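You operate a simulated robot arm through the tools that you are given. There is no shell and no other tool. Be economical: measure what you need, move in short steps, check, and stop when the job is done.

Carry out the task below with a simulated two-armed robot. There is one attempt and no reset: what you move stays moved.

TASK
Box the brown pair and carry the box to the lower table.
Fine: both brown shoes from the packing table; red box, lid shut. Set down upright: what you pick out.

The check looks at the end state, three seconds after you hand in, the way a careful person would. Anything else that was tipped, shoved, dropped, spilled or broken makes it a failure. Lids that push on must go on centred and level and be pressed home; caps that screw on are set level and turned clockwise until they are tight.

THE ROBOT
Two 7-joint arms with two-finger parallel grippers on one trunk, on a base that drives. Base frame: it is fixed to the floor where the robot stands at the start and does not move with it; the origin is under the middle of the robot, x ahead of it, y to its left, z up; the surface under the hand at the start is at about z = 840. Units: mm, rad, N and s.
The left shoulder is at the start at [20, 138, 1550], the right one opposite. Places, roughly: inside of the red box [500, -300, 800]; lower table [1200, -400, 800]; red box lid [500, -300, 1000]. Payload 1.57 kg a hand.
The tool frame of a hand sits at the grasp point between the pads (the TCP): z along the fingers, y along the line on which they close. The tips reach 30 mm beyond it. The gripper opens to 80 mm. The fingers are 17 mm wide and 12 mm thick; the gripper's body (40 by 82 mm) begins 80 mm behind the TCP.
Orientation is that of the tool frame in the base frame, as a unit quaternion [w, x, y, z]. With the fingers straight down and closing along the base's y, the tool's x points along the base's -x, its y along +y and its z along -z.

THE INTERFACE
- The arms move only by the tool jog_arm. It takes "left_series", "right_series" or both (then of equal length, played together; a hand with none holds still); each is a list of rows, each a list of 7 numbers: the shift along the tool's x, y, z in units of 40 mm (1.0 is 40 mm), then the turn, a rotation vector about the tool's x, y, z in units of 8 degrees (1.0 is 8 degrees), then the finger opening in mm, from 0 to 80. In form: [[tx, ty, tz, rx, ry, rz, claw], ...]. A call has 1 to 10 rows; each row shifts and turns the commanded pose from where the row before left it, along the tool's axes as they then stand. A call with a number of a shift or a turn outside -1 to 1 is refused whole. Rows are played at 5 a second. More than 50 mm and 0.15 rad between two rows, or a gripper value outside its range, and nothing of the call is played. A pose out of reach is approached as far as the arm can. The call stops where the force on the tool passes 40 N (or 10 N more than at its start, if that is more) or the arm is blocked; 0.2 s more then pass. Each finger travels about 45 mm/s and halts on what it meets, pressing with about 32 N; the grip force reading is that of the motor and also rises with nothing between the fingers. The clock runs only during rows and for 0.2 s after the last one: add rows that do not move to give the fingers time. The reply holds the time, the measured pose of the TCP, the force on the tool along the base axes, the opening and the grip force, in the units named above and with some noise, with the torque about the TCP (base axes, N m) and any sound that the robot's microphone picked up.
- Cameras (640 x 400 px; columns grow to the right, rows downward): "scene" is now at [162.6, -64.8, 1436.8]; the picture's right is [-0.71, -0.70, 0.00], its down [-0.37, 0.37, -0.85] and it looks along [0.60, -0.60, -0.52] (base axes); focal length 214 px, centre (320, 200). "left" rides on the left gripper at [72, 7, -122] in its tool frame; the picture's right is [-0.09, 1.00, 0.00], its down [-0.84, -0.08, -0.54] and it looks along [-0.54, -0.05, 0.84] (tool axes); focal length 238 px, centre (320, 200). "right" rides on the right gripper at [72, -7, -122] in its tool frame; the picture's right is [0.09, 1.00, 0.00], its down [-0.84, 0.08, -0.54] and it looks along [-0.54, 0.05, 0.84] (tool axes); focal length 238 px, centre (320, 200). There is no depth. A picture from a camera that has moved, and an enlarged one, comes with that camera's place and axes in the base frame and with its lens.
- capture(camera): a new picture of that camera. The clock stands still meanwhile.
- slide_trunk(by): slides the trunk up (or, below 0, down) by that many mm; the arms and the scene camera ride with it, the base frame stays. It gives what a move gives, with no picture.
- steer(legs): drives the robot by 1 to 6 legs, each [ahead, left, turn to the left] in mm, mm and rad, along the robot's own axes; the way and the turn of a leg run together, so that a leg with both is an arc; at most 1500 mm and 3.142 rad a leg. The arms and the cameras ride along, it lands a little off, and it stops where it bumps. It gives what a move gives.
- aim_head(pan, tilt): turns the head with the scene camera to pan (to the left, within 1.047 rad either way) and tilt (down, from -0.506 to 1.204), counted from straight ahead of the robot. It gives what a move gives.
- zoom(camera, box): a new picture of the part [left, top, right, bottom] of that camera's present view, enlarged. The clock stands still meanwhile.
- finish_job(): hands the job in; it is judged then, once.

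Go step by step. Nothing tells you exact positions but the pictures and the camera data: compare them with the known pose of the tool, close in by small moves and look again before you grip or let go. The budget is 120 turns and 92 pictures, counting those below and the enlarged ones. Unless the task says otherwise, let go and move clear before handing in, and close with one line.

The tools are called as name(argument=value, ...) on one line, values as JSON. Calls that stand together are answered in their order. jog_arm: Moves the arms, as the interface text tells. Its arguments: {"type":"object","properties":{"left_series":{"type":"array","items":{"type":"array","items":{"type":"number"}}},"right_series":{"type":"array","items":{"type":"array","items":{"type":"number"}}}},"required":[]} The other tools are called the same way: slide_trunk (by) slides the trunk up or down; steer (legs) drives the base; aim_head (pan, tilt) turns the head that bears the scene camera; capture (camera) takes a picture; zoom (camera, box) takes an enlarged picture of a part of a camera's view; finish_job () hands the job in.

At the start:

```text
t: 0.0
left_ee_pos: [326.5, -50.5, 1423.4]
left_ee_rot: [-0.109, -0.001, 0.994, 0.0]
left_wrist_force: [-0.2, 0.5, 0.1]
left_ft_torque: [-0.02, -0.02, 0.0]
left_finger_gap: 80.0
left_finger_force: 0.0
right_ee_pos: [261.1, -343.9, 1451.1]
right_ee_rot: [-0.001, 0.01, 0.988, 0.153]
right_wrist_force: [-0.7, 0.5, -0.9]
right_ft_torque: [0.04, -0.01, 0.04]
right_finger_gap: 80.2
right_finger_force: 0.0
trunk travel left (down, up): [-925.0, 315.0]
robot x, y, heading: [2.2, -4.6, -0.004]
head pan, tilt: [-0.791, 0.552]
```

scene: 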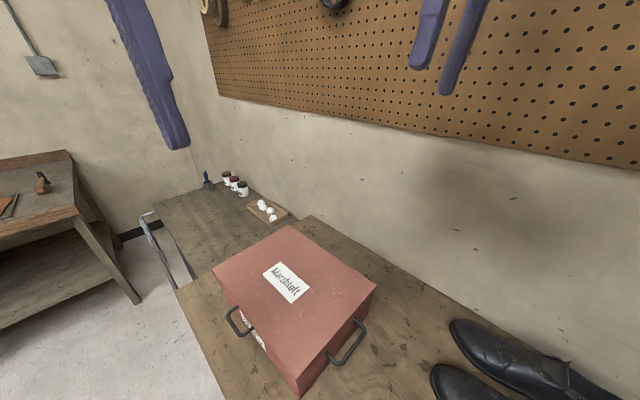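
right: 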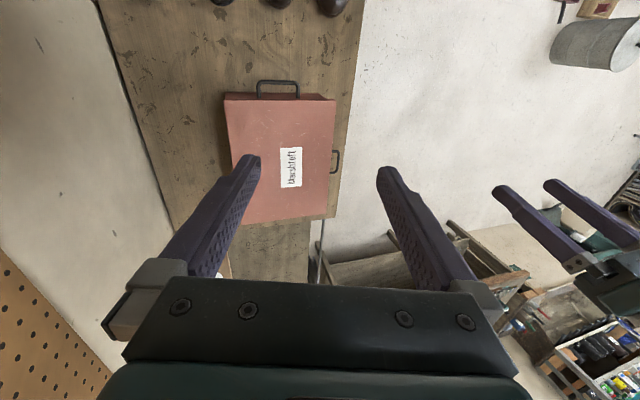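
left: 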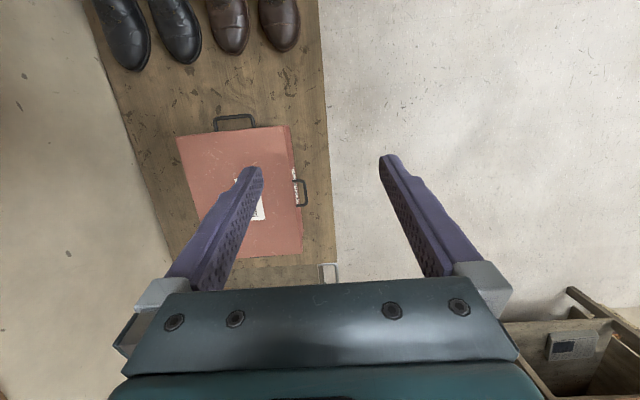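

The red box stands closed on a table to the right of the robot, with black and brown pairs of shoes behind it (towards -x). I'll look around before I move anything.

aim_head(pan=-1.047, tilt=1.0)

capture(camera="scene")

aim_head(pan=-0.3, tilt=0.5)

capture(camera="scene")

```text
t: 0.9
left_ee_pos: [324.6, -48.5, 1422.2]
left_ee_rot: [-0.109, 0.0, 0.994, 0.0]
left_wrist_force: [-0.6, 0.2, -0.6]
left_ft_torque: [0.01, 0.01, 0.0]
left_finger_gap: 80.0
left_finger_force: 0.1
right_ee_pos: [262.7, -343.8, 1450.7]
right_ee_rot: [-0.001, 0.01, 0.988, 0.154]
right_wrist_force: [0.9, 0.2, -0.3]
right_ft_torque: [0.0, 0.0, 0.03]
right_finger_gap: 80.0
right_finger_force: 0.0
trunk travel left (down, up): [-925.0, 315.0]
robot x, y, heading: [1.3, -1.7, 0.0]
head pan, tilt: [-1.047, 1.0]
```

```text
88 pictures are left
camera scene: at [134.3, -61.4, 1400.5], right [-0.87, -0.5, 0.0], down [-0.42, 0.73, -0.54], along [0.27, -0.47, -0.84], focal length 214 px, centre (320, 200)
```

scene: 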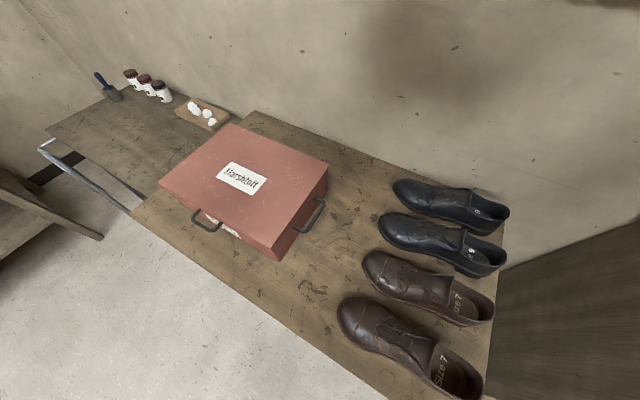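

```text
t: 2.0
left_ee_pos: [324.8, -50.8, 1423.6]
left_ee_rot: [-0.11, -0.001, 0.994, 0.0]
left_wrist_force: [-0.6, 0.2, 0.6]
left_ft_torque: [0.0, -0.02, -0.01]
left_finger_gap: 79.9
left_finger_force: 0.1
right_ee_pos: [261.3, -345.1, 1451.7]
right_ee_rot: [0.0, 0.01, 0.988, 0.153]
right_wrist_force: [0.0, -0.4, -0.3]
right_ft_torque: [-0.03, -0.03, -0.01]
right_finger_gap: 80.3
right_finger_force: 0.0
trunk travel left (down, up): [-925.0, 315.0]
robot x, y, heading: [-0.3, -2.0, 0.004]
head pan, tilt: [-0.3, 0.499]
```

```text
87 pictures are left
camera scene: at [186.3, -28.0, 1441.5], right [-0.3, -0.95, 0.0], down [-0.46, 0.14, -0.88], along [0.84, -0.26, -0.48], focal length 214 px, centre (320, 200)
```

scene: 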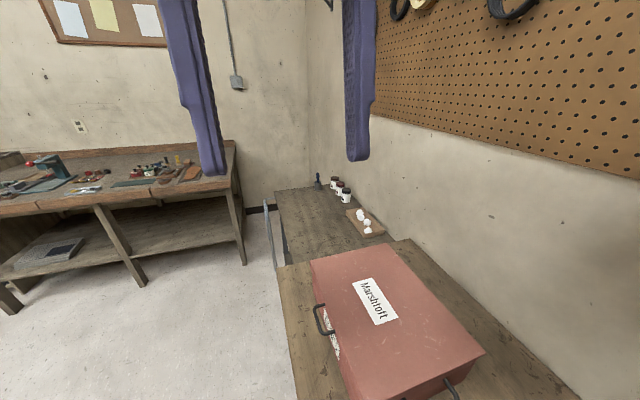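

The lower table lies past the packing table in +x, with jars, a brush and a board on it. I'll take a closer look at how the box, lid, handles and shoes are built.

aim_head(pan=-0.9, tilt=0.85)

zoom(camera="scene", box=[160, 120, 400, 270])

zoom(camera="scene", box=[370, 200, 640, 400])

zoom(camera="right", box=[180, 0, 400, 240])

```text
t: 3.0
left_ee_pos: [324.8, -50.3, 1422.2]
left_ee_rot: [-0.11, 0.0, 0.994, 0.0]
left_wrist_force: [-0.5, -0.4, 0.3]
left_ft_torque: [0.0, 0.0, 0.06]
left_finger_gap: 80.1
left_finger_force: 0.1
right_ee_pos: [261.7, -344.2, 1452.2]
right_ee_rot: [0.0, 0.01, 0.988, 0.154]
right_wrist_force: [-0.6, 0.2, 0.2]
right_ft_torque: [0.04, 0.01, -0.01]
right_finger_gap: 80.0
right_finger_force: 0.0
trunk travel left (down, up): [-925.0, 315.0]
robot x, y, heading: [-0.5, 2.9, 0.001]
head pan, tilt: [-0.901, 0.85]
```

```text
2.67 times, centred on (280, 195) of scene
camera zoom: at [148.1, -62.2, 1411.6], right [-0.78, -0.62, 0.0], down [-0.47, 0.59, -0.66], along [0.41, -0.52, -0.75], focal length 572 px, centre (427, 213)
```

zoom: 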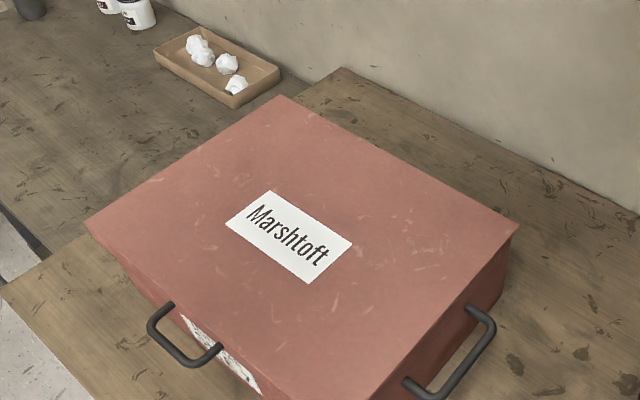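

```text
2.00 times, centred on (505, 300) of scene
camera zoom: at [148.1, -62.2, 1411.6], right [-0.78, -0.62, 0.0], down [-0.47, 0.59, -0.66], along [0.41, -0.52, -0.75], focal length 429 px, centre (-50, 0)
```

zoom: 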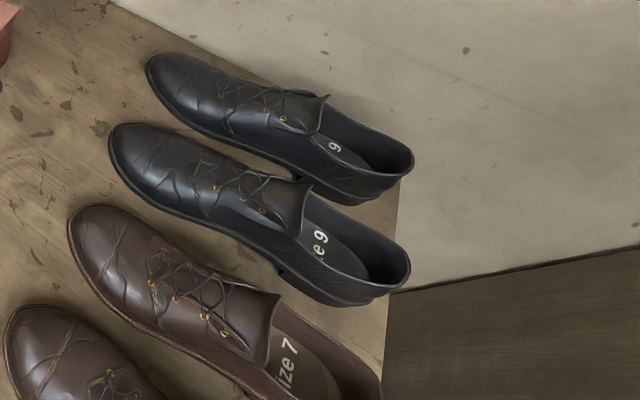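

```text
1.67 times, centred on (290, 120) of right
camera zoom: at [189.5, -385.8, 1566.2], right [-0.07, 0.95, 0.3], down [0.84, -0.11, 0.54], along [0.54, 0.29, -0.79], focal length 397 px, centre (370, 333)
```

zoom: 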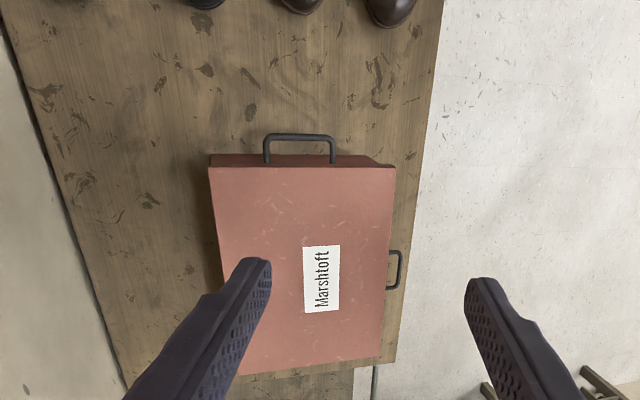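

I need a lower view to tell whether the lid is hinged, so I'll lower the trunk part-way.

slide_trunk(by=-250)

aim_head(pan=-0.9, tilt=0.6)

capture(camera="scene")

zoom(camera="left", box=[100, 60, 400, 300])

```text
t: 5.6
left_ee_pos: [325.5, -49.3, 1172.8]
left_ee_rot: [-0.111, -0.001, 0.994, 0.001]
left_wrist_force: [0.4, 0.4, -0.7]
left_ft_torque: [0.0, 0.02, 0.0]
left_finger_gap: 80.3
left_finger_force: 0.0
right_ee_pos: [261.5, -344.0, 1201.9]
right_ee_rot: [0.0, 0.009, 0.988, 0.154]
right_wrist_force: [-0.8, 0.4, -0.6]
right_ft_torque: [0.01, -0.03, 0.01]
right_finger_gap: 80.3
right_finger_force: 0.1
trunk travel left (down, up): [-675.0, 565.0]
robot x, y, heading: [-1.8, -0.9, 0.001]
head pan, tilt: [-0.901, 0.85]
```

```text
t: 6.3
left_ee_pos: [325.1, -49.6, 1173.3]
left_ee_rot: [-0.11, -0.001, 0.994, 0.001]
left_wrist_force: [-1.1, 0.1, 0.5]
left_ft_torque: [-0.03, 0.03, 0.01]
left_finger_gap: 79.9
left_finger_force: 0.1
right_ee_pos: [263.3, -344.8, 1200.6]
right_ee_rot: [0.0, 0.01, 0.988, 0.154]
right_wrist_force: [-0.8, 0.0, -0.2]
right_ft_torque: [0.0, -0.02, -0.01]
right_finger_gap: 80.0
right_finger_force: 0.0
trunk travel left (down, up): [-675.0, 565.0]
robot x, y, heading: [0.7, -0.7, 0.001]
head pan, tilt: [-0.901, 0.6]
```

```text
83 pictures are left
camera scene: at [154.3, -70.3, 1182.4], right [-0.78, -0.62, 0.0], down [-0.35, 0.44, -0.82], along [0.51, -0.65, -0.57], focal length 214 px, centre (320, 200)
```

scene: 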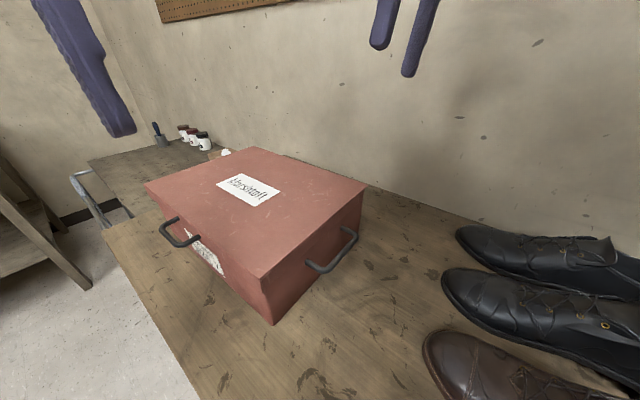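

```text
1.67 times, centred on (250, 180) of left
camera zoom: at [282.1, -43.1, 1308.2], right [0.09, 1.0, -0.02], down [0.94, -0.08, 0.35], along [0.34, -0.05, -0.94], focal length 397 px, centre (437, 233)
```

zoom: 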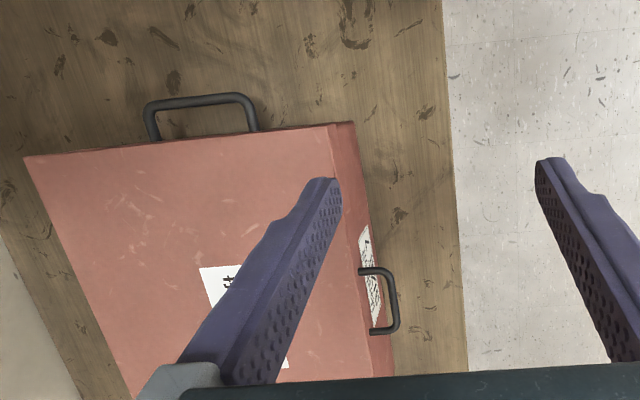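

zoom(camera="scene", box=[130, 130, 386, 330])

```text
2.00 times, centred on (258, 230) of scene
camera zoom: at [154.3, -70.3, 1182.4], right [-0.78, -0.62, 0.0], down [-0.35, 0.44, -0.82], along [0.51, -0.65, -0.57], focal length 429 px, centre (444, 140)
```

zoom: 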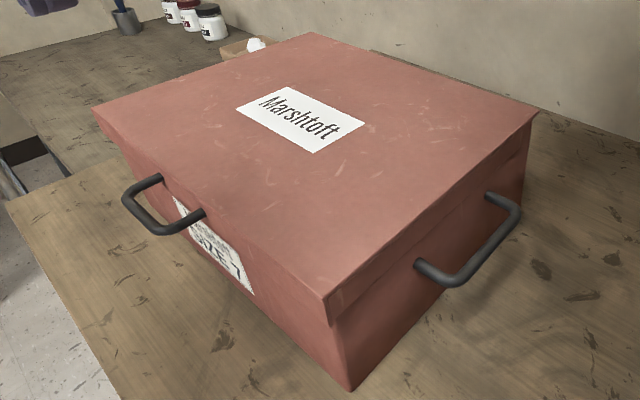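

The lid overhangs the body and has its own front handle, so it is probably hinged at the back. The carrying handles are on the ±x sides of the body, below the lid. I take the box top as x 306–661, y -148 to -415, z about 963. Next I'll turn to face the table (-y) and look at the shoes.

steer(legs=[[0, 0, -1.571]])

aim_head(pan=0.0, tilt=1.1)

capture(camera="scene")

capture(camera="right")

```text
t: 8.1
left_ee_pos: [313.5, -152.1, 1175.4]
left_ee_rot: [-0.104, 0.148, 0.983, 0.017]
left_wrist_force: [-0.4, 0.4, 0.3]
left_ft_torque: [0.04, 0.01, 0.01]
left_finger_gap: 79.9
left_finger_force: 0.1
right_ee_pos: [167.0, -412.3, 1203.3]
right_ee_rot: [0.028, 0.157, 0.975, 0.154]
right_wrist_force: [1.1, 1.2, -0.2]
right_ft_torque: [0.01, 0.02, -0.02]
right_finger_gap: 79.7
right_finger_force: 0.1
trunk travel left (down, up): [-675.0, 565.0]
robot x, y, heading: [7.6, -6.1, -0.303]
head pan, tilt: [-0.901, 0.6]
stopped in leg 1: the robot was blocked; the commanded pose is now the measured one
```

```text
t: 9.3
left_ee_pos: [314.0, -153.2, 1178.0]
left_ee_rot: [-0.102, 0.149, 0.983, 0.015]
left_wrist_force: [-0.5, 0.1, 0.6]
left_ft_torque: [-0.01, 0.02, 0.03]
left_finger_gap: 80.1
left_finger_force: 0.1
right_ee_pos: [166.0, -414.2, 1205.9]
right_ee_rot: [0.03, 0.157, 0.975, 0.152]
right_wrist_force: [-0.5, -0.2, 0.0]
right_ft_torque: [0.04, 0.0, 0.0]
right_finger_gap: 79.8
right_finger_force: 0.1
trunk travel left (down, up): [-675.0, 565.0]
robot x, y, heading: [8.1, -6.2, -0.297]
head pan, tilt: [0.0, 1.1]
```

```text
80 pictures are left
camera scene: at [174.4, -57.6, 1146.6], right [-0.3, -0.95, 0.0], down [-0.84, 0.26, -0.47], along [0.45, -0.14, -0.88], focal length 214 px, centre (320, 200)
```

scene: 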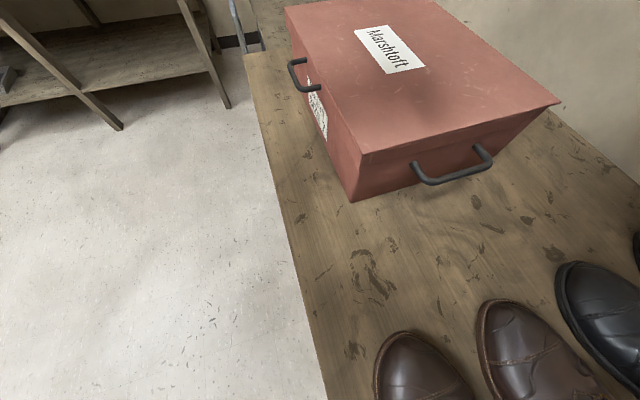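

```text
79 pictures are left
camera right: at [82.6, -432.0, 1319.2], right [0.21, 0.93, 0.3], down [0.76, -0.35, 0.55], along [0.62, 0.12, -0.78], focal length 238 px, centre (320, 200)
```

right: 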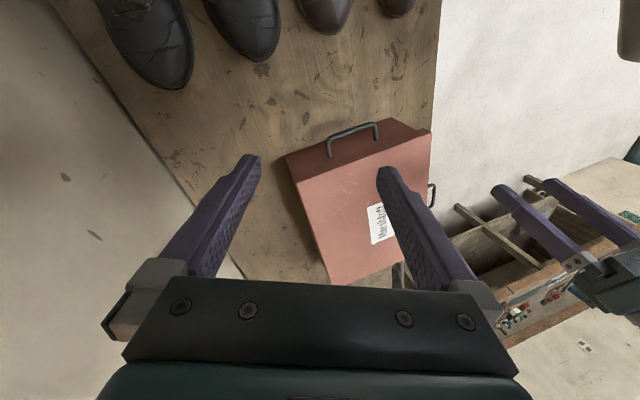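

The turn was blocked at -0.3, so the base or an arm is too close. I'll back away to +y, then turn, then approach.

steer(legs=[[0, 0, 0.297], [0, 350, 0], [0, 0, -1.571]])

capture(camera="scene")

```text
t: 16.4
left_ee_pos: [-46.6, 24.1, 1172.9]
left_ee_rot: [-0.078, 0.71, 0.695, 0.079]
left_wrist_force: [1.3, 0.0, 0.0]
left_ft_torque: [-0.01, 0.01, 0.0]
left_finger_gap: 80.2
left_finger_force: 0.1
right_ee_pos: [-339.0, 93.8, 1201.7]
right_ee_rot: [0.11, 0.713, 0.684, 0.108]
right_wrist_force: [0.5, 0.0, -0.8]
right_ft_torque: [-0.02, 0.0, -0.01]
right_finger_gap: 80.0
right_finger_force: 0.1
trunk travel left (down, up): [-675.0, 565.0]
robot x, y, heading: [8.9, 348.0, -1.596]
head pan, tilt: [0.0, 1.1]
```

```text
78 pictures are left
camera scene: at [5.7, 185.0, 1143.8], right [-1.0, 0.02, 0.0], down [0.02, 0.89, -0.45], along [-0.01, -0.45, -0.89], focal length 214 px, centre (320, 200)
```

scene: 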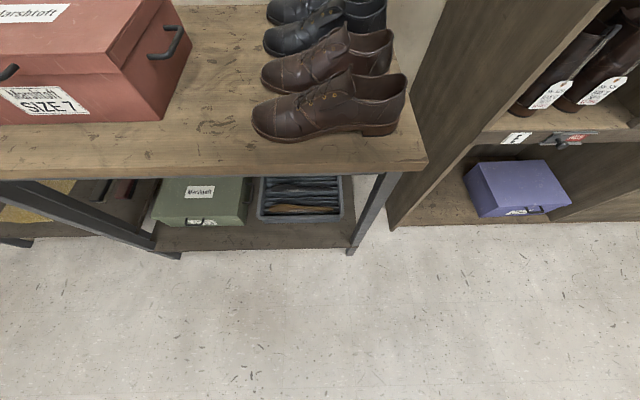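

Now I'm facing the table. I'll drive ahead until nearly at the edge and view the shoes.

steer(legs=[[150, 0, 0.025]])

aim_head(pan=0.0, tilt=0.8)

capture(camera="scene")

```text
t: 17.8
left_ee_pos: [-40.9, -126.7, 1172.4]
left_ee_rot: [-0.078, 0.701, 0.705, 0.079]
left_wrist_force: [-0.3, -0.5, -0.4]
left_ft_torque: [-0.02, 0.02, -0.02]
left_finger_gap: 79.9
left_finger_force: 0.1
right_ee_pos: [-335.1, -64.5, 1200.2]
right_ee_rot: [0.109, 0.704, 0.693, 0.109]
right_wrist_force: [0.0, 0.4, -0.6]
right_ft_torque: [0.01, -0.02, 0.01]
right_finger_gap: 79.9
right_finger_force: 0.0
trunk travel left (down, up): [-675.0, 565.0]
robot x, y, heading: [10.3, 201.3, -1.564]
head pan, tilt: [0.0, 1.1]
```

```text
t: 18.6
left_ee_pos: [-41.0, -126.7, 1172.6]
left_ee_rot: [-0.079, 0.701, 0.705, 0.078]
left_wrist_force: [-1.2, -0.8, 0.4]
left_ft_torque: [0.0, 0.0, 0.0]
left_finger_gap: 80.3
left_finger_force: 0.1
right_ee_pos: [-333.7, -65.0, 1200.2]
right_ee_rot: [0.109, 0.704, 0.693, 0.109]
right_wrist_force: [0.1, 0.5, -0.2]
right_ft_torque: [0.02, 0.01, 0.04]
right_finger_gap: 79.6
right_finger_force: 0.1
trunk travel left (down, up): [-675.0, 565.0]
robot x, y, heading: [8.8, 196.8, -1.563]
head pan, tilt: [0.0, 0.799]
```

```text
77 pictures are left
camera scene: at [8.4, 17.2, 1165.5], right [-1.0, 0.0, 0.0], down [0.0, 0.72, -0.7], along [0.0, -0.7, -0.72], focal length 214 px, centre (320, 200)
```

scene: 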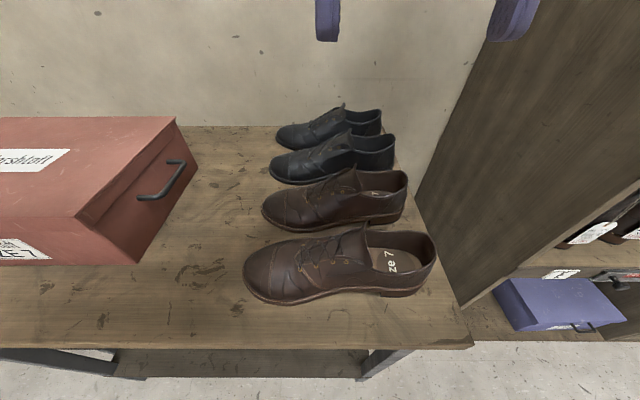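

The camera geometry puts the near brown shoe at about x -148..130, centred on y≈-140, and the second brown at y≈-250. I'll close in a little further and look straight down with a hand camera.

steer(legs=[[100, 0, 0]])

capture(camera="left")

```text
t: 19.9
left_ee_pos: [-40.6, -219.5, 1170.7]
left_ee_rot: [-0.079, 0.703, 0.702, 0.08]
left_wrist_force: [-0.1, 0.0, -0.3]
left_ft_torque: [0.0, -0.01, -0.02]
left_finger_gap: 80.2
left_finger_force: 0.1
right_ee_pos: [-333.1, -154.1, 1201.7]
right_ee_rot: [0.113, 0.705, 0.692, 0.109]
right_wrist_force: [0.6, -0.5, 1.3]
right_ft_torque: [-0.03, -0.03, -0.03]
right_finger_gap: 80.1
right_finger_force: 0.1
trunk travel left (down, up): [-675.0, 565.0]
robot x, y, heading: [8.9, 104.0, -1.578]
head pan, tilt: [0.0, 0.799]
stopped in leg 1: the robot was blocked; the commanded pose is now the measured one
```

```text
76 pictures are left
camera left: at [-34.6, -176.6, 1306.2], right [1.0, -0.09, -0.02], down [-0.08, -0.94, 0.34], along [-0.05, -0.34, -0.94], focal length 238 px, centre (320, 200)
```

left: 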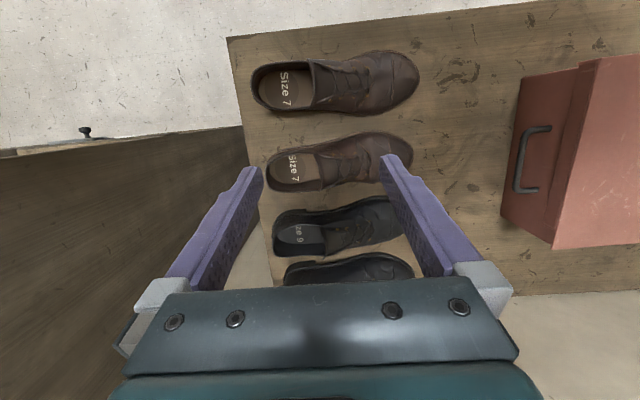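

zoom(camera="left", box=[230, 30, 450, 210])

```text
2.22 times, centred on (340, 120) of left
camera zoom: at [-34.6, -176.6, 1306.2], right [1.0, -0.09, -0.02], down [-0.08, -0.94, 0.34], along [-0.05, -0.34, -0.94], focal length 530 px, centre (276, 378)
```

zoom: 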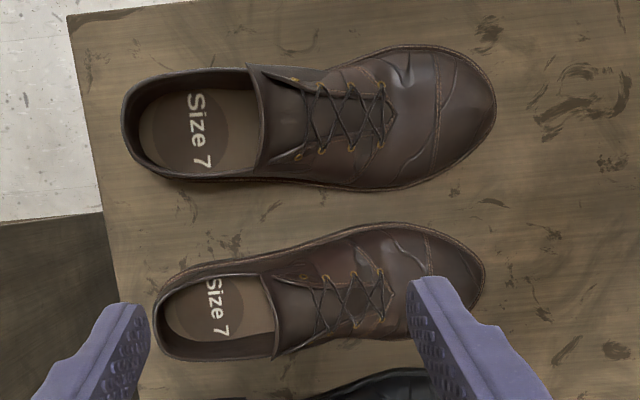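

The blocked point puts the robot at y≈104. I'll back off slightly, then strafe to stand in front of the box and open it first.

steer(legs=[[-15, 0, 0.007], [0, 440, 0]])

capture(camera="scene")

capture(camera="right")

```text
t: 22.9
left_ee_pos: [399.4, -208.3, 1172.7]
left_ee_rot: [-0.078, 0.701, 0.705, 0.078]
left_wrist_force: [-0.1, -0.3, -0.3]
left_ft_torque: [-0.02, 0.0, 0.02]
left_finger_gap: 80.4
left_finger_force: 0.1
right_ee_pos: [107.8, -147.5, 1204.7]
right_ee_rot: [0.116, 0.701, 0.696, 0.106]
right_wrist_force: [-0.4, -0.3, -0.3]
right_ft_torque: [-0.03, 0.03, -0.02]
right_finger_gap: 79.8
right_finger_force: 0.0
trunk travel left (down, up): [-675.0, 565.0]
robot x, y, heading: [451.9, 117.9, -1.572]
head pan, tilt: [0.0, 0.799]
```

```text
74 pictures are left
camera scene: at [449.6, -64.2, 1165.6], right [-1.0, 0.0, 0.0], down [0.0, 0.72, -0.7], along [0.0, -0.7, -0.72], focal length 214 px, centre (320, 200)
```

scene: 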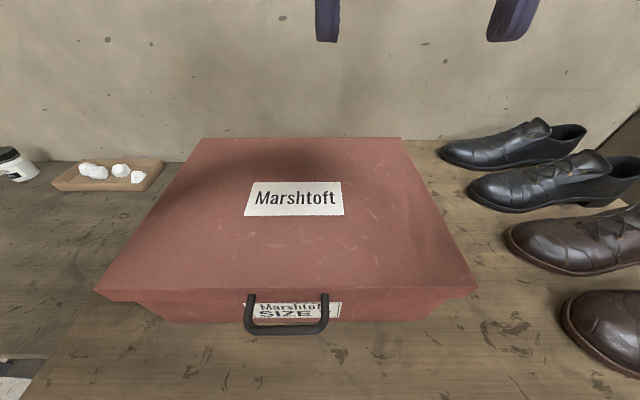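

```text
73 pictures are left
camera right: at [64.4, -73.1, 1318.3], right [0.95, 0.09, 0.31], down [-0.1, -0.83, 0.55], along [0.3, -0.55, -0.78], focal length 238 px, centre (320, 200)
```

right: 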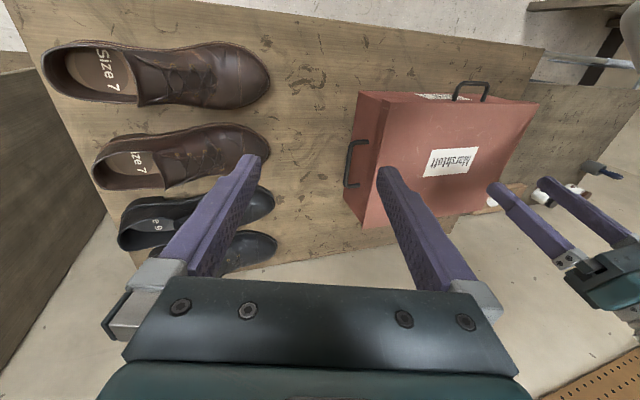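

The lid spans x 302–661, y -142 to -418. Its front handle bar is at about x 479, y -116, z 938. I'll straighten the left hand and turn it so that the fingers close along y.

jog_arm(left_series=[[0, 0, 0, 0, -0.79, 0, 80], [0, 0, 0, 0, -0.79, 0, 80], [0, 0, 0, 0, 0, -1, 80], [0, 0, 0, 0, 0, -1, 80], [0, 0, 0, 0, 0, -1, 80], [0, 0, 0, 0, 0, -1, 80], [0, 0, 0, 0, 0, -1, 80], [0, 0, 0, 0, 0, -1, 80]])

```text
t: 24.7
left_ee_pos: [397.4, -198.0, 1155.5]
left_ee_rot: [-0.006, 0.361, 0.932, 0.025]
left_wrist_force: [-0.6, -0.6, 1.3]
left_ft_torque: [-0.01, -0.01, -0.02]
left_finger_gap: 80.2
left_finger_force: 0.0
right_ee_pos: [108.2, -147.4, 1204.4]
right_ee_rot: [0.115, 0.7, 0.697, 0.105]
right_wrist_force: [0.3, 0.7, 0.0]
right_ft_torque: [0.01, 0.0, 0.0]
right_finger_gap: 80.0
right_finger_force: 0.1
trunk travel left (down, up): [-675.0, 565.0]
robot x, y, heading: [448.6, 115.0, -1.565]
head pan, tilt: [0.0, 0.799]
```

jog_arm(left_series=[[0, 0, 0, 0, 0, -1, 80], [0, 0, 0, 0, 0, -1, 80], [0, 0, 0, 0, 0, -1, 80], [0, 0, 0, 0, 0, -1, 80], [0, 0, 0, 0, 0, -1, 80], [0, 0, 0, 0, 0, -0.2, 80], [0, 0, 0, 0, 0, 0, 80]])

capture(camera="left")

```text
t: 26.3
left_ee_pos: [397.9, -196.3, 1153.3]
left_ee_rot: [0.001, 0.005, 0.999, 0.032]
left_wrist_force: [0.6, 0.1, 0.4]
left_ft_torque: [0.02, -0.03, 0.01]
left_finger_gap: 80.0
left_finger_force: 0.1
right_ee_pos: [107.9, -146.5, 1204.1]
right_ee_rot: [0.115, 0.701, 0.696, 0.105]
right_wrist_force: [-0.3, 0.5, 0.0]
right_ft_torque: [0.0, 0.01, 0.0]
right_finger_gap: 79.9
right_finger_force: 0.1
trunk travel left (down, up): [-675.0, 565.0]
robot x, y, heading: [451.1, 116.1, -1.567]
head pan, tilt: [0.0, 0.799]
```

```text
72 pictures are left
camera left: at [326.0, -196.8, 1275.2], right [0.1, 0.99, 0.07], down [0.83, -0.12, 0.54], along [0.54, 0.0, -0.84], focal length 238 px, centre (320, 200)
```

left: 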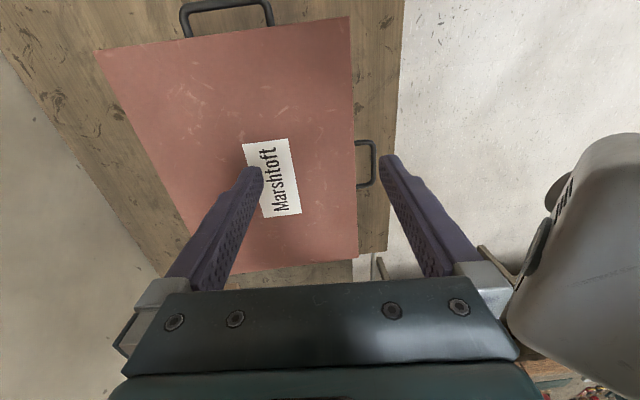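

The turn works: tool y is now +y. I'll level the last few degrees and move above the front handle.

jog_arm(left_series=[[-0.7, 0.7, 0, 0.46, 0, 0, 80], [-0.7, 0.7, 0.9, 0, 0, 0, 60], [-0.65, 0.7, 0.95, 0, 0, 0, 40], [0, 0, 0.95, 0, 0, 0, 26], [0, 0, 0, 0, 0, 0, 26], [0, 0, 0, 0, 0, 0, 26]])

capture(camera="left")

capture(camera="scene")

```text
refused: row 2 steps farther than a row can; nothing moved
```

```text
71 pictures are left
camera left: at [326.0, -196.8, 1275.2], right [0.1, 0.99, 0.07], down [0.83, -0.12, 0.54], along [0.54, 0.0, -0.84], focal length 238 px, centre (320, 200)
```

left: 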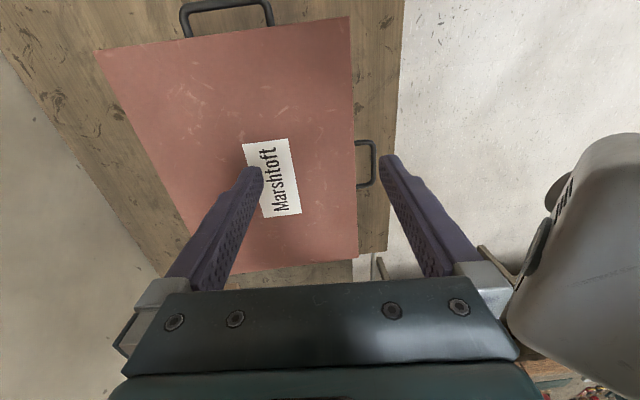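

```text
70 pictures are left
camera scene: at [449.6, -64.2, 1165.6], right [-1.0, 0.0, 0.0], down [0.0, 0.72, -0.7], along [0.0, -0.7, -0.72], focal length 214 px, centre (320, 200)
```

scene: 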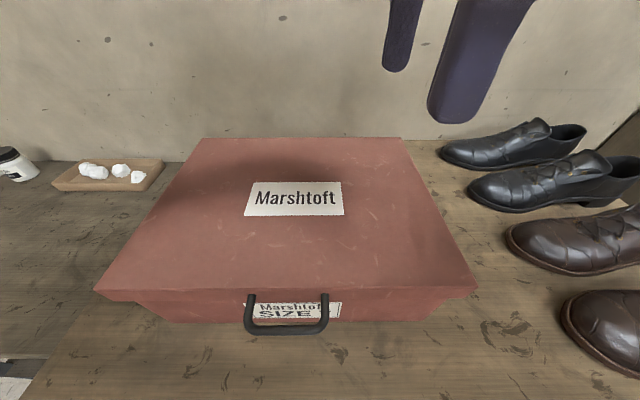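

jog_arm(left_series=[[-0.7, 0.7, 0, 0.46, 0, 0, 80], [-0.7, 0.7, 0.5, 0, 0, 0, 60], [-0.65, 0.7, 0.6, 0, 0, 0, 40], [0, 0, 0.9, 0, 0, 0, 26], [0, 0, 0.8, 0, 0, 0, 26], [0, 0, 0, 0, 0, 0, 26], [0, 0, 0, 0, 0, 0, 26]])

capture(camera="left")

capture(camera="scene")

```text
t: 27.9
left_ee_pos: [483.0, -130.6, 1056.4]
left_ee_rot: [0.0, 0.0, 1.0, -0.031]
left_wrist_force: [0.4, -1.0, 0.0]
left_ft_torque: [-0.03, 0.01, 0.0]
left_finger_gap: 25.8
left_finger_force: 0.1
right_ee_pos: [108.6, -146.3, 1204.7]
right_ee_rot: [0.115, 0.701, 0.696, 0.106]
right_wrist_force: [-0.2, 0.1, 0.2]
right_ft_torque: [0.0, -0.01, 0.01]
right_finger_gap: 80.0
right_finger_force: 0.0
trunk travel left (down, up): [-675.0, 565.0]
robot x, y, heading: [448.8, 120.1, -1.566]
head pan, tilt: [0.0, 0.799]
```

```text
69 pictures are left
camera left: at [410.9, -116.5, 1178.3], right [0.09, 0.99, -0.06], down [0.84, -0.04, 0.55], along [0.54, -0.1, -0.84], focal length 238 px, centre (320, 200)
```

left: 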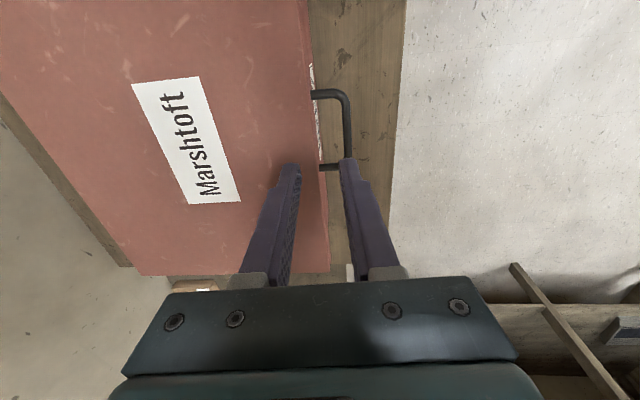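

```text
68 pictures are left
camera scene: at [449.6, -64.2, 1165.6], right [-1.0, 0.0, 0.0], down [0.0, 0.72, -0.7], along [0.0, -0.7, -0.72], focal length 214 px, centre (320, 200)
```

scene: 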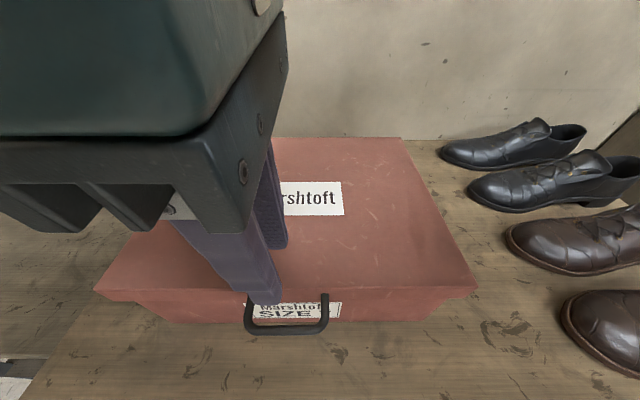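

The bar is at y≈-110, x≈485, and the lid edge at y≈-143. I'll level the hand, shift +20 mm in y, come down and check.

jog_arm(left_series=[[0, 0.48, 0, -0.45, 0, 0, 26], [0, 0, 0.5, 0, 0, 0, 26], [0, 0, 0.6, 0, 0, 0, 26], [0, 0, 0, 0, 0, 0, 26]])

capture(camera="left")

```text
t: 28.9
left_ee_pos: [482.6, -112.7, 1012.5]
left_ee_rot: [0.0, 0.001, 1.0, 0.0]
left_wrist_force: [-0.6, 0.0, 0.0]
left_ft_torque: [0.01, 0.03, -0.02]
left_finger_gap: 25.9
left_finger_force: 0.2
right_ee_pos: [107.4, -146.8, 1204.7]
right_ee_rot: [0.115, 0.701, 0.696, 0.106]
right_wrist_force: [-0.2, 0.4, -0.5]
right_ft_torque: [0.0, -0.05, 0.01]
right_finger_gap: 79.7
right_finger_force: 0.1
trunk travel left (down, up): [-675.0, 565.0]
robot x, y, heading: [448.8, 115.9, -1.569]
head pan, tilt: [0.0, 0.799]
```

```text
67 pictures are left
camera left: at [411.4, -106.1, 1134.2], right [0.09, 1.0, 0.0], down [0.84, -0.08, 0.54], along [0.54, -0.05, -0.84], focal length 238 px, centre (320, 200)
```

left: 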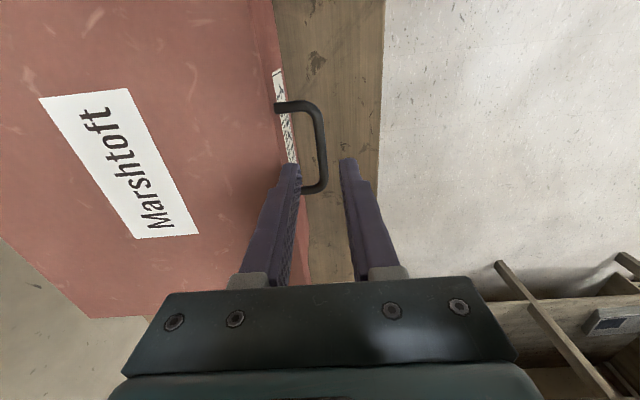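

jog_arm(left_series=[[0, 0.03, 0.5, 0, 0, 0, 25], [0, 0, 0.5, 0, 0, 0, 25], [0, 0, 0.48, 0, 0, 0, 25], [0, 0, 0, 0, 0, 0, 25]])

zoom(camera="left", box=[220, 80, 440, 300])

zoom(camera="scene", box=[180, 200, 400, 400])

```text
t: 29.9
left_ee_pos: [482.3, -112.6, 952.6]
left_ee_rot: [0.0, 0.001, 1.0, -0.001]
left_wrist_force: [0.1, -0.1, -1.3]
left_ft_torque: [-0.01, 0.01, 0.0]
left_finger_gap: 24.9
left_finger_force: 0.0
right_ee_pos: [108.3, -146.8, 1204.5]
right_ee_rot: [0.116, 0.701, 0.696, 0.107]
right_wrist_force: [0.6, -0.7, -0.9]
right_ft_torque: [-0.01, 0.0, -0.02]
right_finger_gap: 80.1
right_finger_force: 0.1
trunk travel left (down, up): [-675.0, 565.0]
robot x, y, heading: [451.2, 117.7, -1.57]
head pan, tilt: [0.0, 0.799]
```

```text
1.82 times, centred on (330, 190) of left
camera zoom: at [410.9, -104.3, 1075.1], right [0.09, 1.0, 0.0], down [0.84, -0.08, 0.54], along [0.54, -0.05, -0.84], focal length 433 px, centre (302, 218)
```

zoom: 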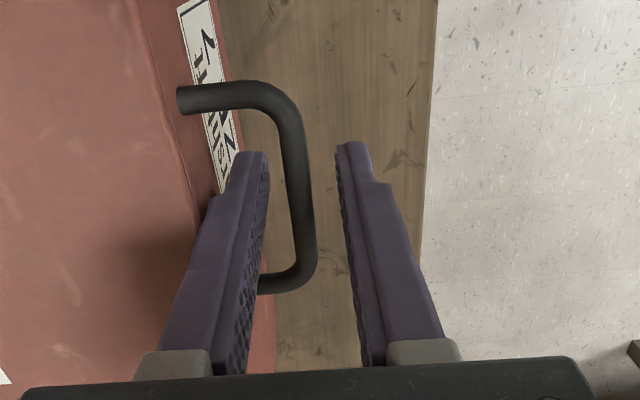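

```text
2.00 times, centred on (290, 300) of scene
camera zoom: at [449.6, -64.1, 1165.6], right [-1.0, 0.0, 0.0], down [0.0, 0.72, -0.7], along [0.0, -0.7, -0.72], focal length 429 px, centre (380, 0)
```

zoom: 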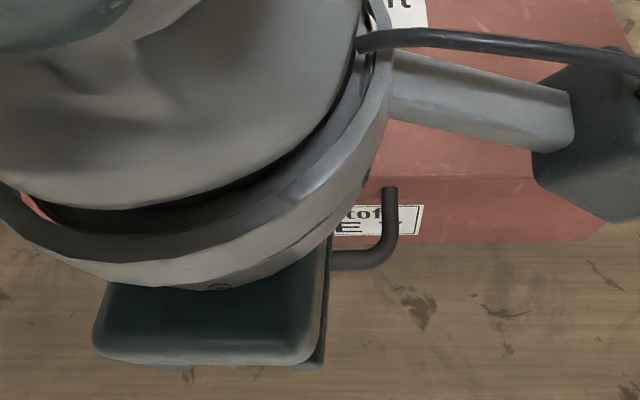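

The bar sits between the fingers. I'll close on it.

jog_arm(left_series=[[0, 0, 0, 0, 0, 0, 15], [0, 0, 0, 0, 0, 0, 5], [0, 0, 0, 0, 0, 0, 3], [0, 0, 0, 0, 0, 0, 3]])

```text
t: 30.9
left_ee_pos: [482.0, -112.2, 952.9]
left_ee_rot: [0.0, 0.001, 1.0, 0.0]
left_wrist_force: [-0.8, -1.0, -0.2]
left_ft_torque: [-0.02, -0.02, -0.13]
left_finger_gap: 7.3
left_finger_force: 26.3
right_ee_pos: [108.4, -146.8, 1204.0]
right_ee_rot: [0.116, 0.701, 0.696, 0.107]
right_wrist_force: [-0.4, 0.0, 0.9]
right_ft_torque: [0.01, 0.0, -0.03]
right_finger_gap: 80.0
right_finger_force: 0.0
trunk travel left (down, up): [-675.0, 565.0]
robot x, y, heading: [448.7, 113.6, -1.563]
head pan, tilt: [0.0, 0.799]
```

Gripped on a 7 mm bar. I'll lift gently along an arc about a back hinge, watching the force.

jog_arm(left_series=[[0, -0.02, -0.5, 0, 0, 0, 3], [0, -0.05, -0.5, 0, 0, 0, 3], [0, -0.08, -0.5, 0, 0, 0, 3], [0, -0.12, -0.5, 0, 0, 0, 3], [0, 0, 0, 0, 0, 0, 3]])

capture(camera="scene")

```text
t: 32.1
left_ee_pos: [482.9, -121.9, 1033.5]
left_ee_rot: [0.0, 0.0, 1.0, 0.0]
left_wrist_force: [-1.3, 0.6, 0.6]
left_ft_torque: [-0.02, 0.2, -0.11]
left_finger_gap: 7.1
left_finger_force: 26.6
right_ee_pos: [108.8, -146.1, 1204.0]
right_ee_rot: [0.114, 0.701, 0.696, 0.105]
right_wrist_force: [0.3, 0.2, -0.1]
right_ft_torque: [0.01, 0.01, 0.01]
right_finger_gap: 80.1
right_finger_force: 0.1
trunk travel left (down, up): [-675.0, 565.0]
robot x, y, heading: [448.6, 120.8, -1.563]
head pan, tilt: [0.0, 0.799]
```

```text
64 pictures are left
camera scene: at [449.5, -64.1, 1165.5], right [-1.0, 0.0, 0.0], down [0.0, 0.72, -0.7], along [0.0, -0.7, -0.72], focal length 214 px, centre (320, 200)
```

scene: 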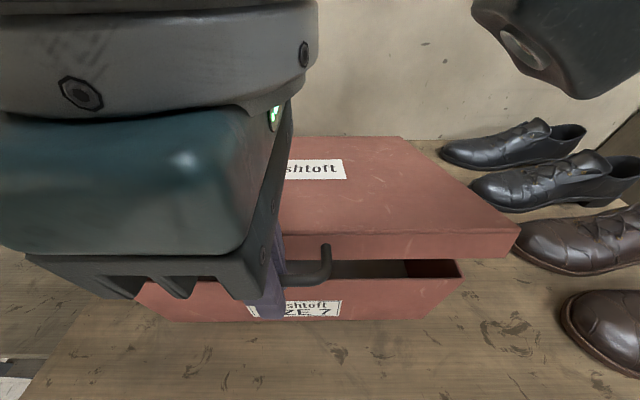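

The lid is hinged at the back and swings freely. I'll continue along the arc to about 60°.

jog_arm(left_series=[[0, -0.35, -0.9, 0, 0, 0, 3], [0, -0.42, -0.84, 0, 0, 0, 3], [0, -0.55, -0.82, 0, 0, 0, 3], [0, -0.65, -0.75, 0, 0, 0, 3], [0, -0.75, -0.65, 0, 0, 0, 3], [0, 0, 0, 0, 0, 0, 3]])

capture(camera="scene")

```text
t: 33.5
left_ee_pos: [487.7, -228.5, 1180.2]
left_ee_rot: [0.0, -0.006, 1.0, 0.019]
left_wrist_force: [0.5, 0.3, -2.1]
left_ft_torque: [0.39, 0.0, 0.01]
left_finger_gap: 7.0
left_finger_force: 26.5
right_ee_pos: [109.1, -146.8, 1204.5]
right_ee_rot: [0.116, 0.701, 0.696, 0.106]
right_wrist_force: [0.4, 0.0, -0.7]
right_ft_torque: [0.0, 0.03, 0.0]
right_finger_gap: 79.7
right_finger_force: 0.1
trunk travel left (down, up): [-675.0, 565.0]
robot x, y, heading: [451.5, 122.4, -1.57]
head pan, tilt: [0.0, 0.799]
```

```text
63 pictures are left
camera scene: at [449.6, -64.0, 1165.5], right [-1.0, 0.0, 0.0], down [0.0, 0.72, -0.7], along [0.0, -0.7, -0.72], focal length 214 px, centre (320, 200)
```

scene: 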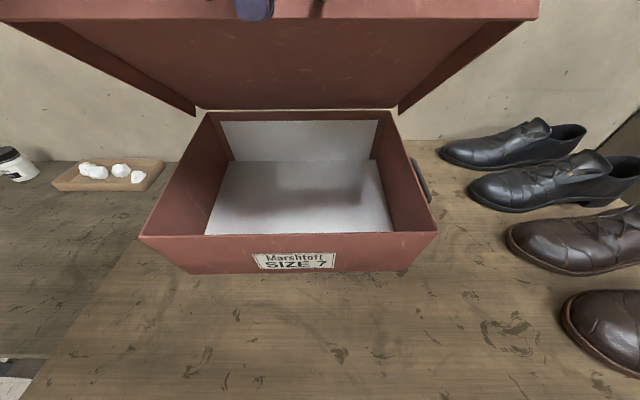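

The box is open and empty inside. I'll continue the arc while tilting the hand to stay in reach.

jog_arm(left_series=[[0, -0.775, -0.55, 1, 0, 0, 3], [0, -0.905, -0.33, 1, 0, 0, 3], [0, -0.955, -0.065, 1, 0, 0, 3], [0, -0.93, 0.19, 1, 0, 0, 3], [0, 0, 0, 0, 0, 0, 3]])

capture(camera="left")

```text
t: 34.2
left_ee_pos: [488.1, -285.8, 1172.3]
left_ee_rot: [0.0, -0.006, 0.998, -0.067]
left_wrist_force: [-0.1, -0.3, -1.3]
left_ft_torque: [0.14, -0.31, -0.12]
left_finger_gap: 6.9
left_finger_force: 26.4
right_ee_pos: [107.1, -147.6, 1204.0]
right_ee_rot: [0.115, 0.701, 0.696, 0.107]
right_wrist_force: [-0.3, -0.1, -0.9]
right_ft_torque: [0.01, 0.01, 0.0]
right_finger_gap: 79.9
right_finger_force: 0.1
trunk travel left (down, up): [-675.0, 565.0]
robot x, y, heading: [450.4, 118.4, -1.565]
head pan, tilt: [0.0, 0.799]
stopped in row 3 (left hand): the arm was blocked; the commanded pose is now the measured one
```

```text
62 pictures are left
camera left: at [415.5, -263.3, 1291.9], right [0.08, 0.99, -0.13], down [0.84, 0.01, 0.55], along [0.54, -0.16, -0.83], focal length 238 px, centre (320, 200)
```

left: 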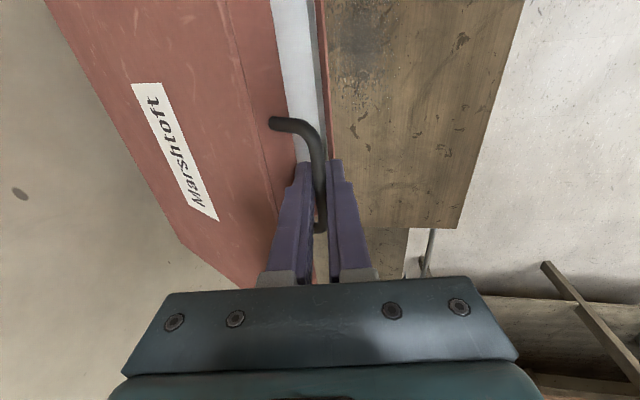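

aim_head(pan=0.0, tilt=0.45)

capture(camera="scene")

capture(camera="right")

```text
t: 35.0
left_ee_pos: [487.8, -285.2, 1171.8]
left_ee_rot: [0.0, -0.007, 0.998, -0.069]
left_wrist_force: [0.5, -0.5, -1.8]
left_ft_torque: [0.18, -0.24, -0.09]
left_finger_gap: 6.8
left_finger_force: 26.4
right_ee_pos: [107.0, -147.1, 1203.5]
right_ee_rot: [0.115, 0.7, 0.697, 0.106]
right_wrist_force: [-0.2, -0.3, 0.6]
right_ft_torque: [0.01, -0.03, -0.01]
right_finger_gap: 80.0
right_finger_force: 0.1
trunk travel left (down, up): [-675.0, 565.0]
robot x, y, heading: [448.6, 121.1, -1.565]
head pan, tilt: [0.0, 0.45]
```

```text
61 pictures are left
camera scene: at [449.6, -75.3, 1195.9], right [-1.0, 0.0, 0.0], down [0.0, 0.44, -0.9], along [0.0, -0.9, -0.44], focal length 214 px, centre (320, 200)
```

scene: 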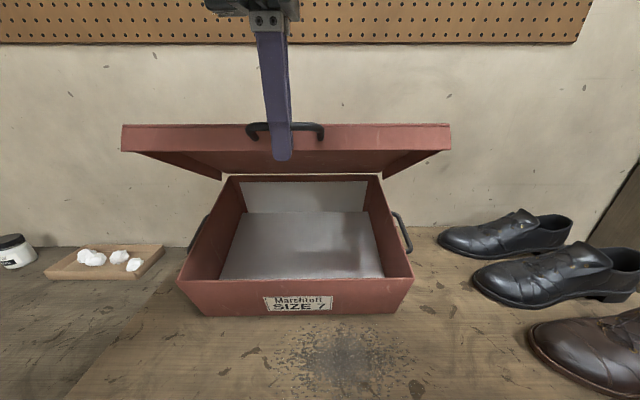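

```text
60 pictures are left
camera right: at [64.4, -73.0, 1318.3], right [0.95, 0.09, 0.31], down [-0.1, -0.83, 0.55], along [0.3, -0.55, -0.78], focal length 238 px, centre (320, 200)
```

right: 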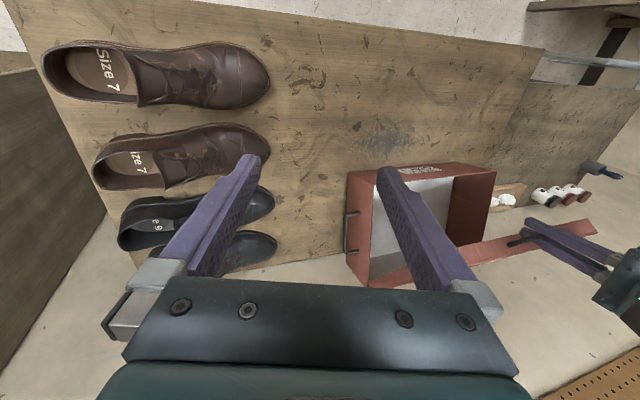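

The far edge has lifted as well, so this is a lift-off push-on lid, and it now hangs tilted from the left hand. I'll keep holding it out of the way on the left. First I'll raise the trunk so it clears everything.

slide_trunk(by=150)

jog_arm(left_series=[[-0.8, 0.8, 0, 0, 0, 0, 0], [-0.8, 0.8, 0, 0, 0, 0, 0], [-0.8, 0.6, 0, 0, 0, 0, 0], [-0.6, 0.2, 0, 0, 0, 0, 0], [0, 0, 0, 0, 0, 0, 0]])

aim_head(pan=0.3, tilt=0.6)

capture(camera="scene")

```text
t: 36.8
left_ee_pos: [486.6, -285.4, 1321.1]
left_ee_rot: [0.0, -0.007, 0.998, -0.067]
left_wrist_force: [-0.7, 0.5, -3.0]
left_ft_torque: [0.67, 0.05, -0.09]
left_finger_gap: 7.1
left_finger_force: 26.4
right_ee_pos: [107.6, -146.8, 1353.6]
right_ee_rot: [0.114, 0.701, 0.696, 0.107]
right_wrist_force: [-0.6, -0.3, 0.7]
right_ft_torque: [-0.02, 0.01, -0.01]
right_finger_gap: 79.8
right_finger_force: 0.0
trunk travel left (down, up): [-825.0, 415.0]
robot x, y, heading: [450.9, 117.4, -1.57]
head pan, tilt: [0.0, 0.45]
```

```text
t: 38.0
left_ee_pos: [607.2, -181.8, 1295.3]
left_ee_rot: [0.014, 0.0, 0.999, -0.043]
left_wrist_force: [0.1, -0.5, -1.9]
left_ft_torque: [0.47, 0.21, 0.0]
left_finger_gap: 7.1
left_finger_force: 26.5
right_ee_pos: [107.5, -146.8, 1353.8]
right_ee_rot: [0.114, 0.701, 0.696, 0.106]
right_wrist_force: [0.6, 0.1, -0.3]
right_ft_torque: [0.01, -0.01, 0.01]
right_finger_gap: 79.7
right_finger_force: 0.1
trunk travel left (down, up): [-825.0, 415.0]
robot x, y, heading: [450.3, 116.8, -1.568]
head pan, tilt: [0.0, 0.45]
```

```text
t: 38.8
left_ee_pos: [607.2, -181.8, 1293.2]
left_ee_rot: [0.014, -0.002, 0.999, -0.043]
left_wrist_force: [-0.2, -0.6, -2.1]
left_ft_torque: [0.39, 0.29, -0.04]
left_finger_gap: 6.9
left_finger_force: 26.8
right_ee_pos: [106.8, -147.0, 1354.4]
right_ee_rot: [0.115, 0.701, 0.696, 0.105]
right_wrist_force: [0.9, 0.5, 0.0]
right_ft_torque: [0.0, 0.02, 0.0]
right_finger_gap: 79.8
right_finger_force: 0.2
trunk travel left (down, up): [-825.0, 415.0]
robot x, y, heading: [447.2, 115.6, -1.568]
head pan, tilt: [0.3, 0.6]
```

```text
59 pictures are left
camera scene: at [475.6, -67.7, 1332.4], right [-0.95, -0.3, 0.0], down [-0.17, 0.54, -0.83], along [0.25, -0.79, -0.56], focal length 214 px, centre (320, 200)
```

scene: 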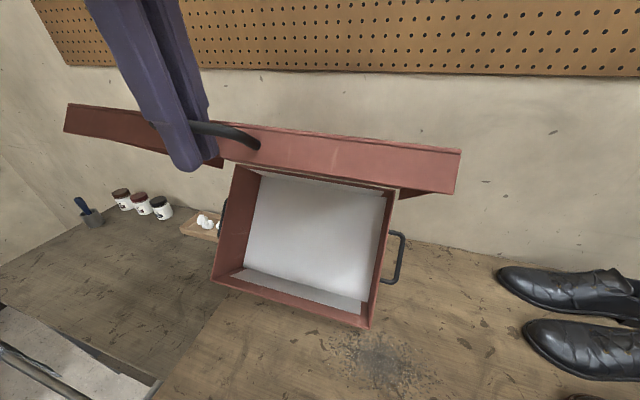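

The lid is held about level and clear, and the box hasn't moved. I'll bring the right hand in, straighten it and turn it so it closes along y, before strafing to the shoes.

jog_arm(right_series=[[0, 1, 0, 0.75, 0, 0, 80], [0, 1, 0, 0.75, 0, 0, 80], [0, 1, 0, 0.76, 0, 0, 80], [0, 0.9, 0, 0, 0, 0, 80], [0, 0.9, 0, 0, 0, 1, 80], [0, 0, 0, 0, 0, 1, 80], [0, 0, 0, 0, 0, 1, 80], [0, 0, 0, 0, 0, 1, 80], [0, 0, 0, 0, 0, 1, 80], [0, 0, 0, 0, 0, 0, 80]])

jog_arm(right_series=[[0, 0, 0, 0, 0, 1, 80], [0, 0, 0, 0, 0, 1, 80], [0, 0, 0, 0, 0, 1, 80], [0, 0, 0, 0, 0, 1, 80], [0, 0, 0, 0, 0, 1, 80], [0, 0, 0, 0, 0, 1, 80], [0, 0, 0, 0, 0, 0.25, 80], [0, 0, 0, 0, 0, 0, 80]])

```text
t: 39.3
left_ee_pos: [608.3, -182.0, 1293.0]
left_ee_rot: [0.016, -0.001, 0.999, -0.043]
left_wrist_force: [-0.3, -1.0, -1.5]
left_ft_torque: [0.3, 0.43, -0.02]
left_finger_gap: 7.1
left_finger_force: 26.4
right_ee_pos: [139.2, -174.8, 1363.5]
right_ee_rot: [0.199, 0.759, 0.605, 0.138]
right_wrist_force: [0.3, -0.9, 0.3]
right_ft_torque: [-0.01, 0.02, -0.01]
right_finger_gap: 79.7
right_finger_force: 0.1
trunk travel left (down, up): [-825.0, 415.0]
robot x, y, heading: [449.7, 117.2, -1.567]
head pan, tilt: [0.3, 0.6]
stopped in row 2 (right hand): the arm was blocked; the commanded pose is now the measured one
```

```text
t: 41.1
left_ee_pos: [608.9, -181.4, 1293.0]
left_ee_rot: [0.015, -0.001, 0.999, -0.043]
left_wrist_force: [0.1, -0.4, -1.8]
left_ft_torque: [0.24, 0.14, 0.04]
left_finger_gap: 7.0
left_finger_force: 26.4
right_ee_pos: [147.6, -176.4, 1356.1]
right_ee_rot: [0.131, 0.935, 0.225, 0.242]
right_wrist_force: [-0.1, 0.4, -0.4]
right_ft_torque: [0.03, 0.02, -0.02]
right_finger_gap: 80.2
right_finger_force: 0.0
trunk travel left (down, up): [-825.0, 415.0]
robot x, y, heading: [449.4, 118.8, -1.564]
head pan, tilt: [0.3, 0.6]
```

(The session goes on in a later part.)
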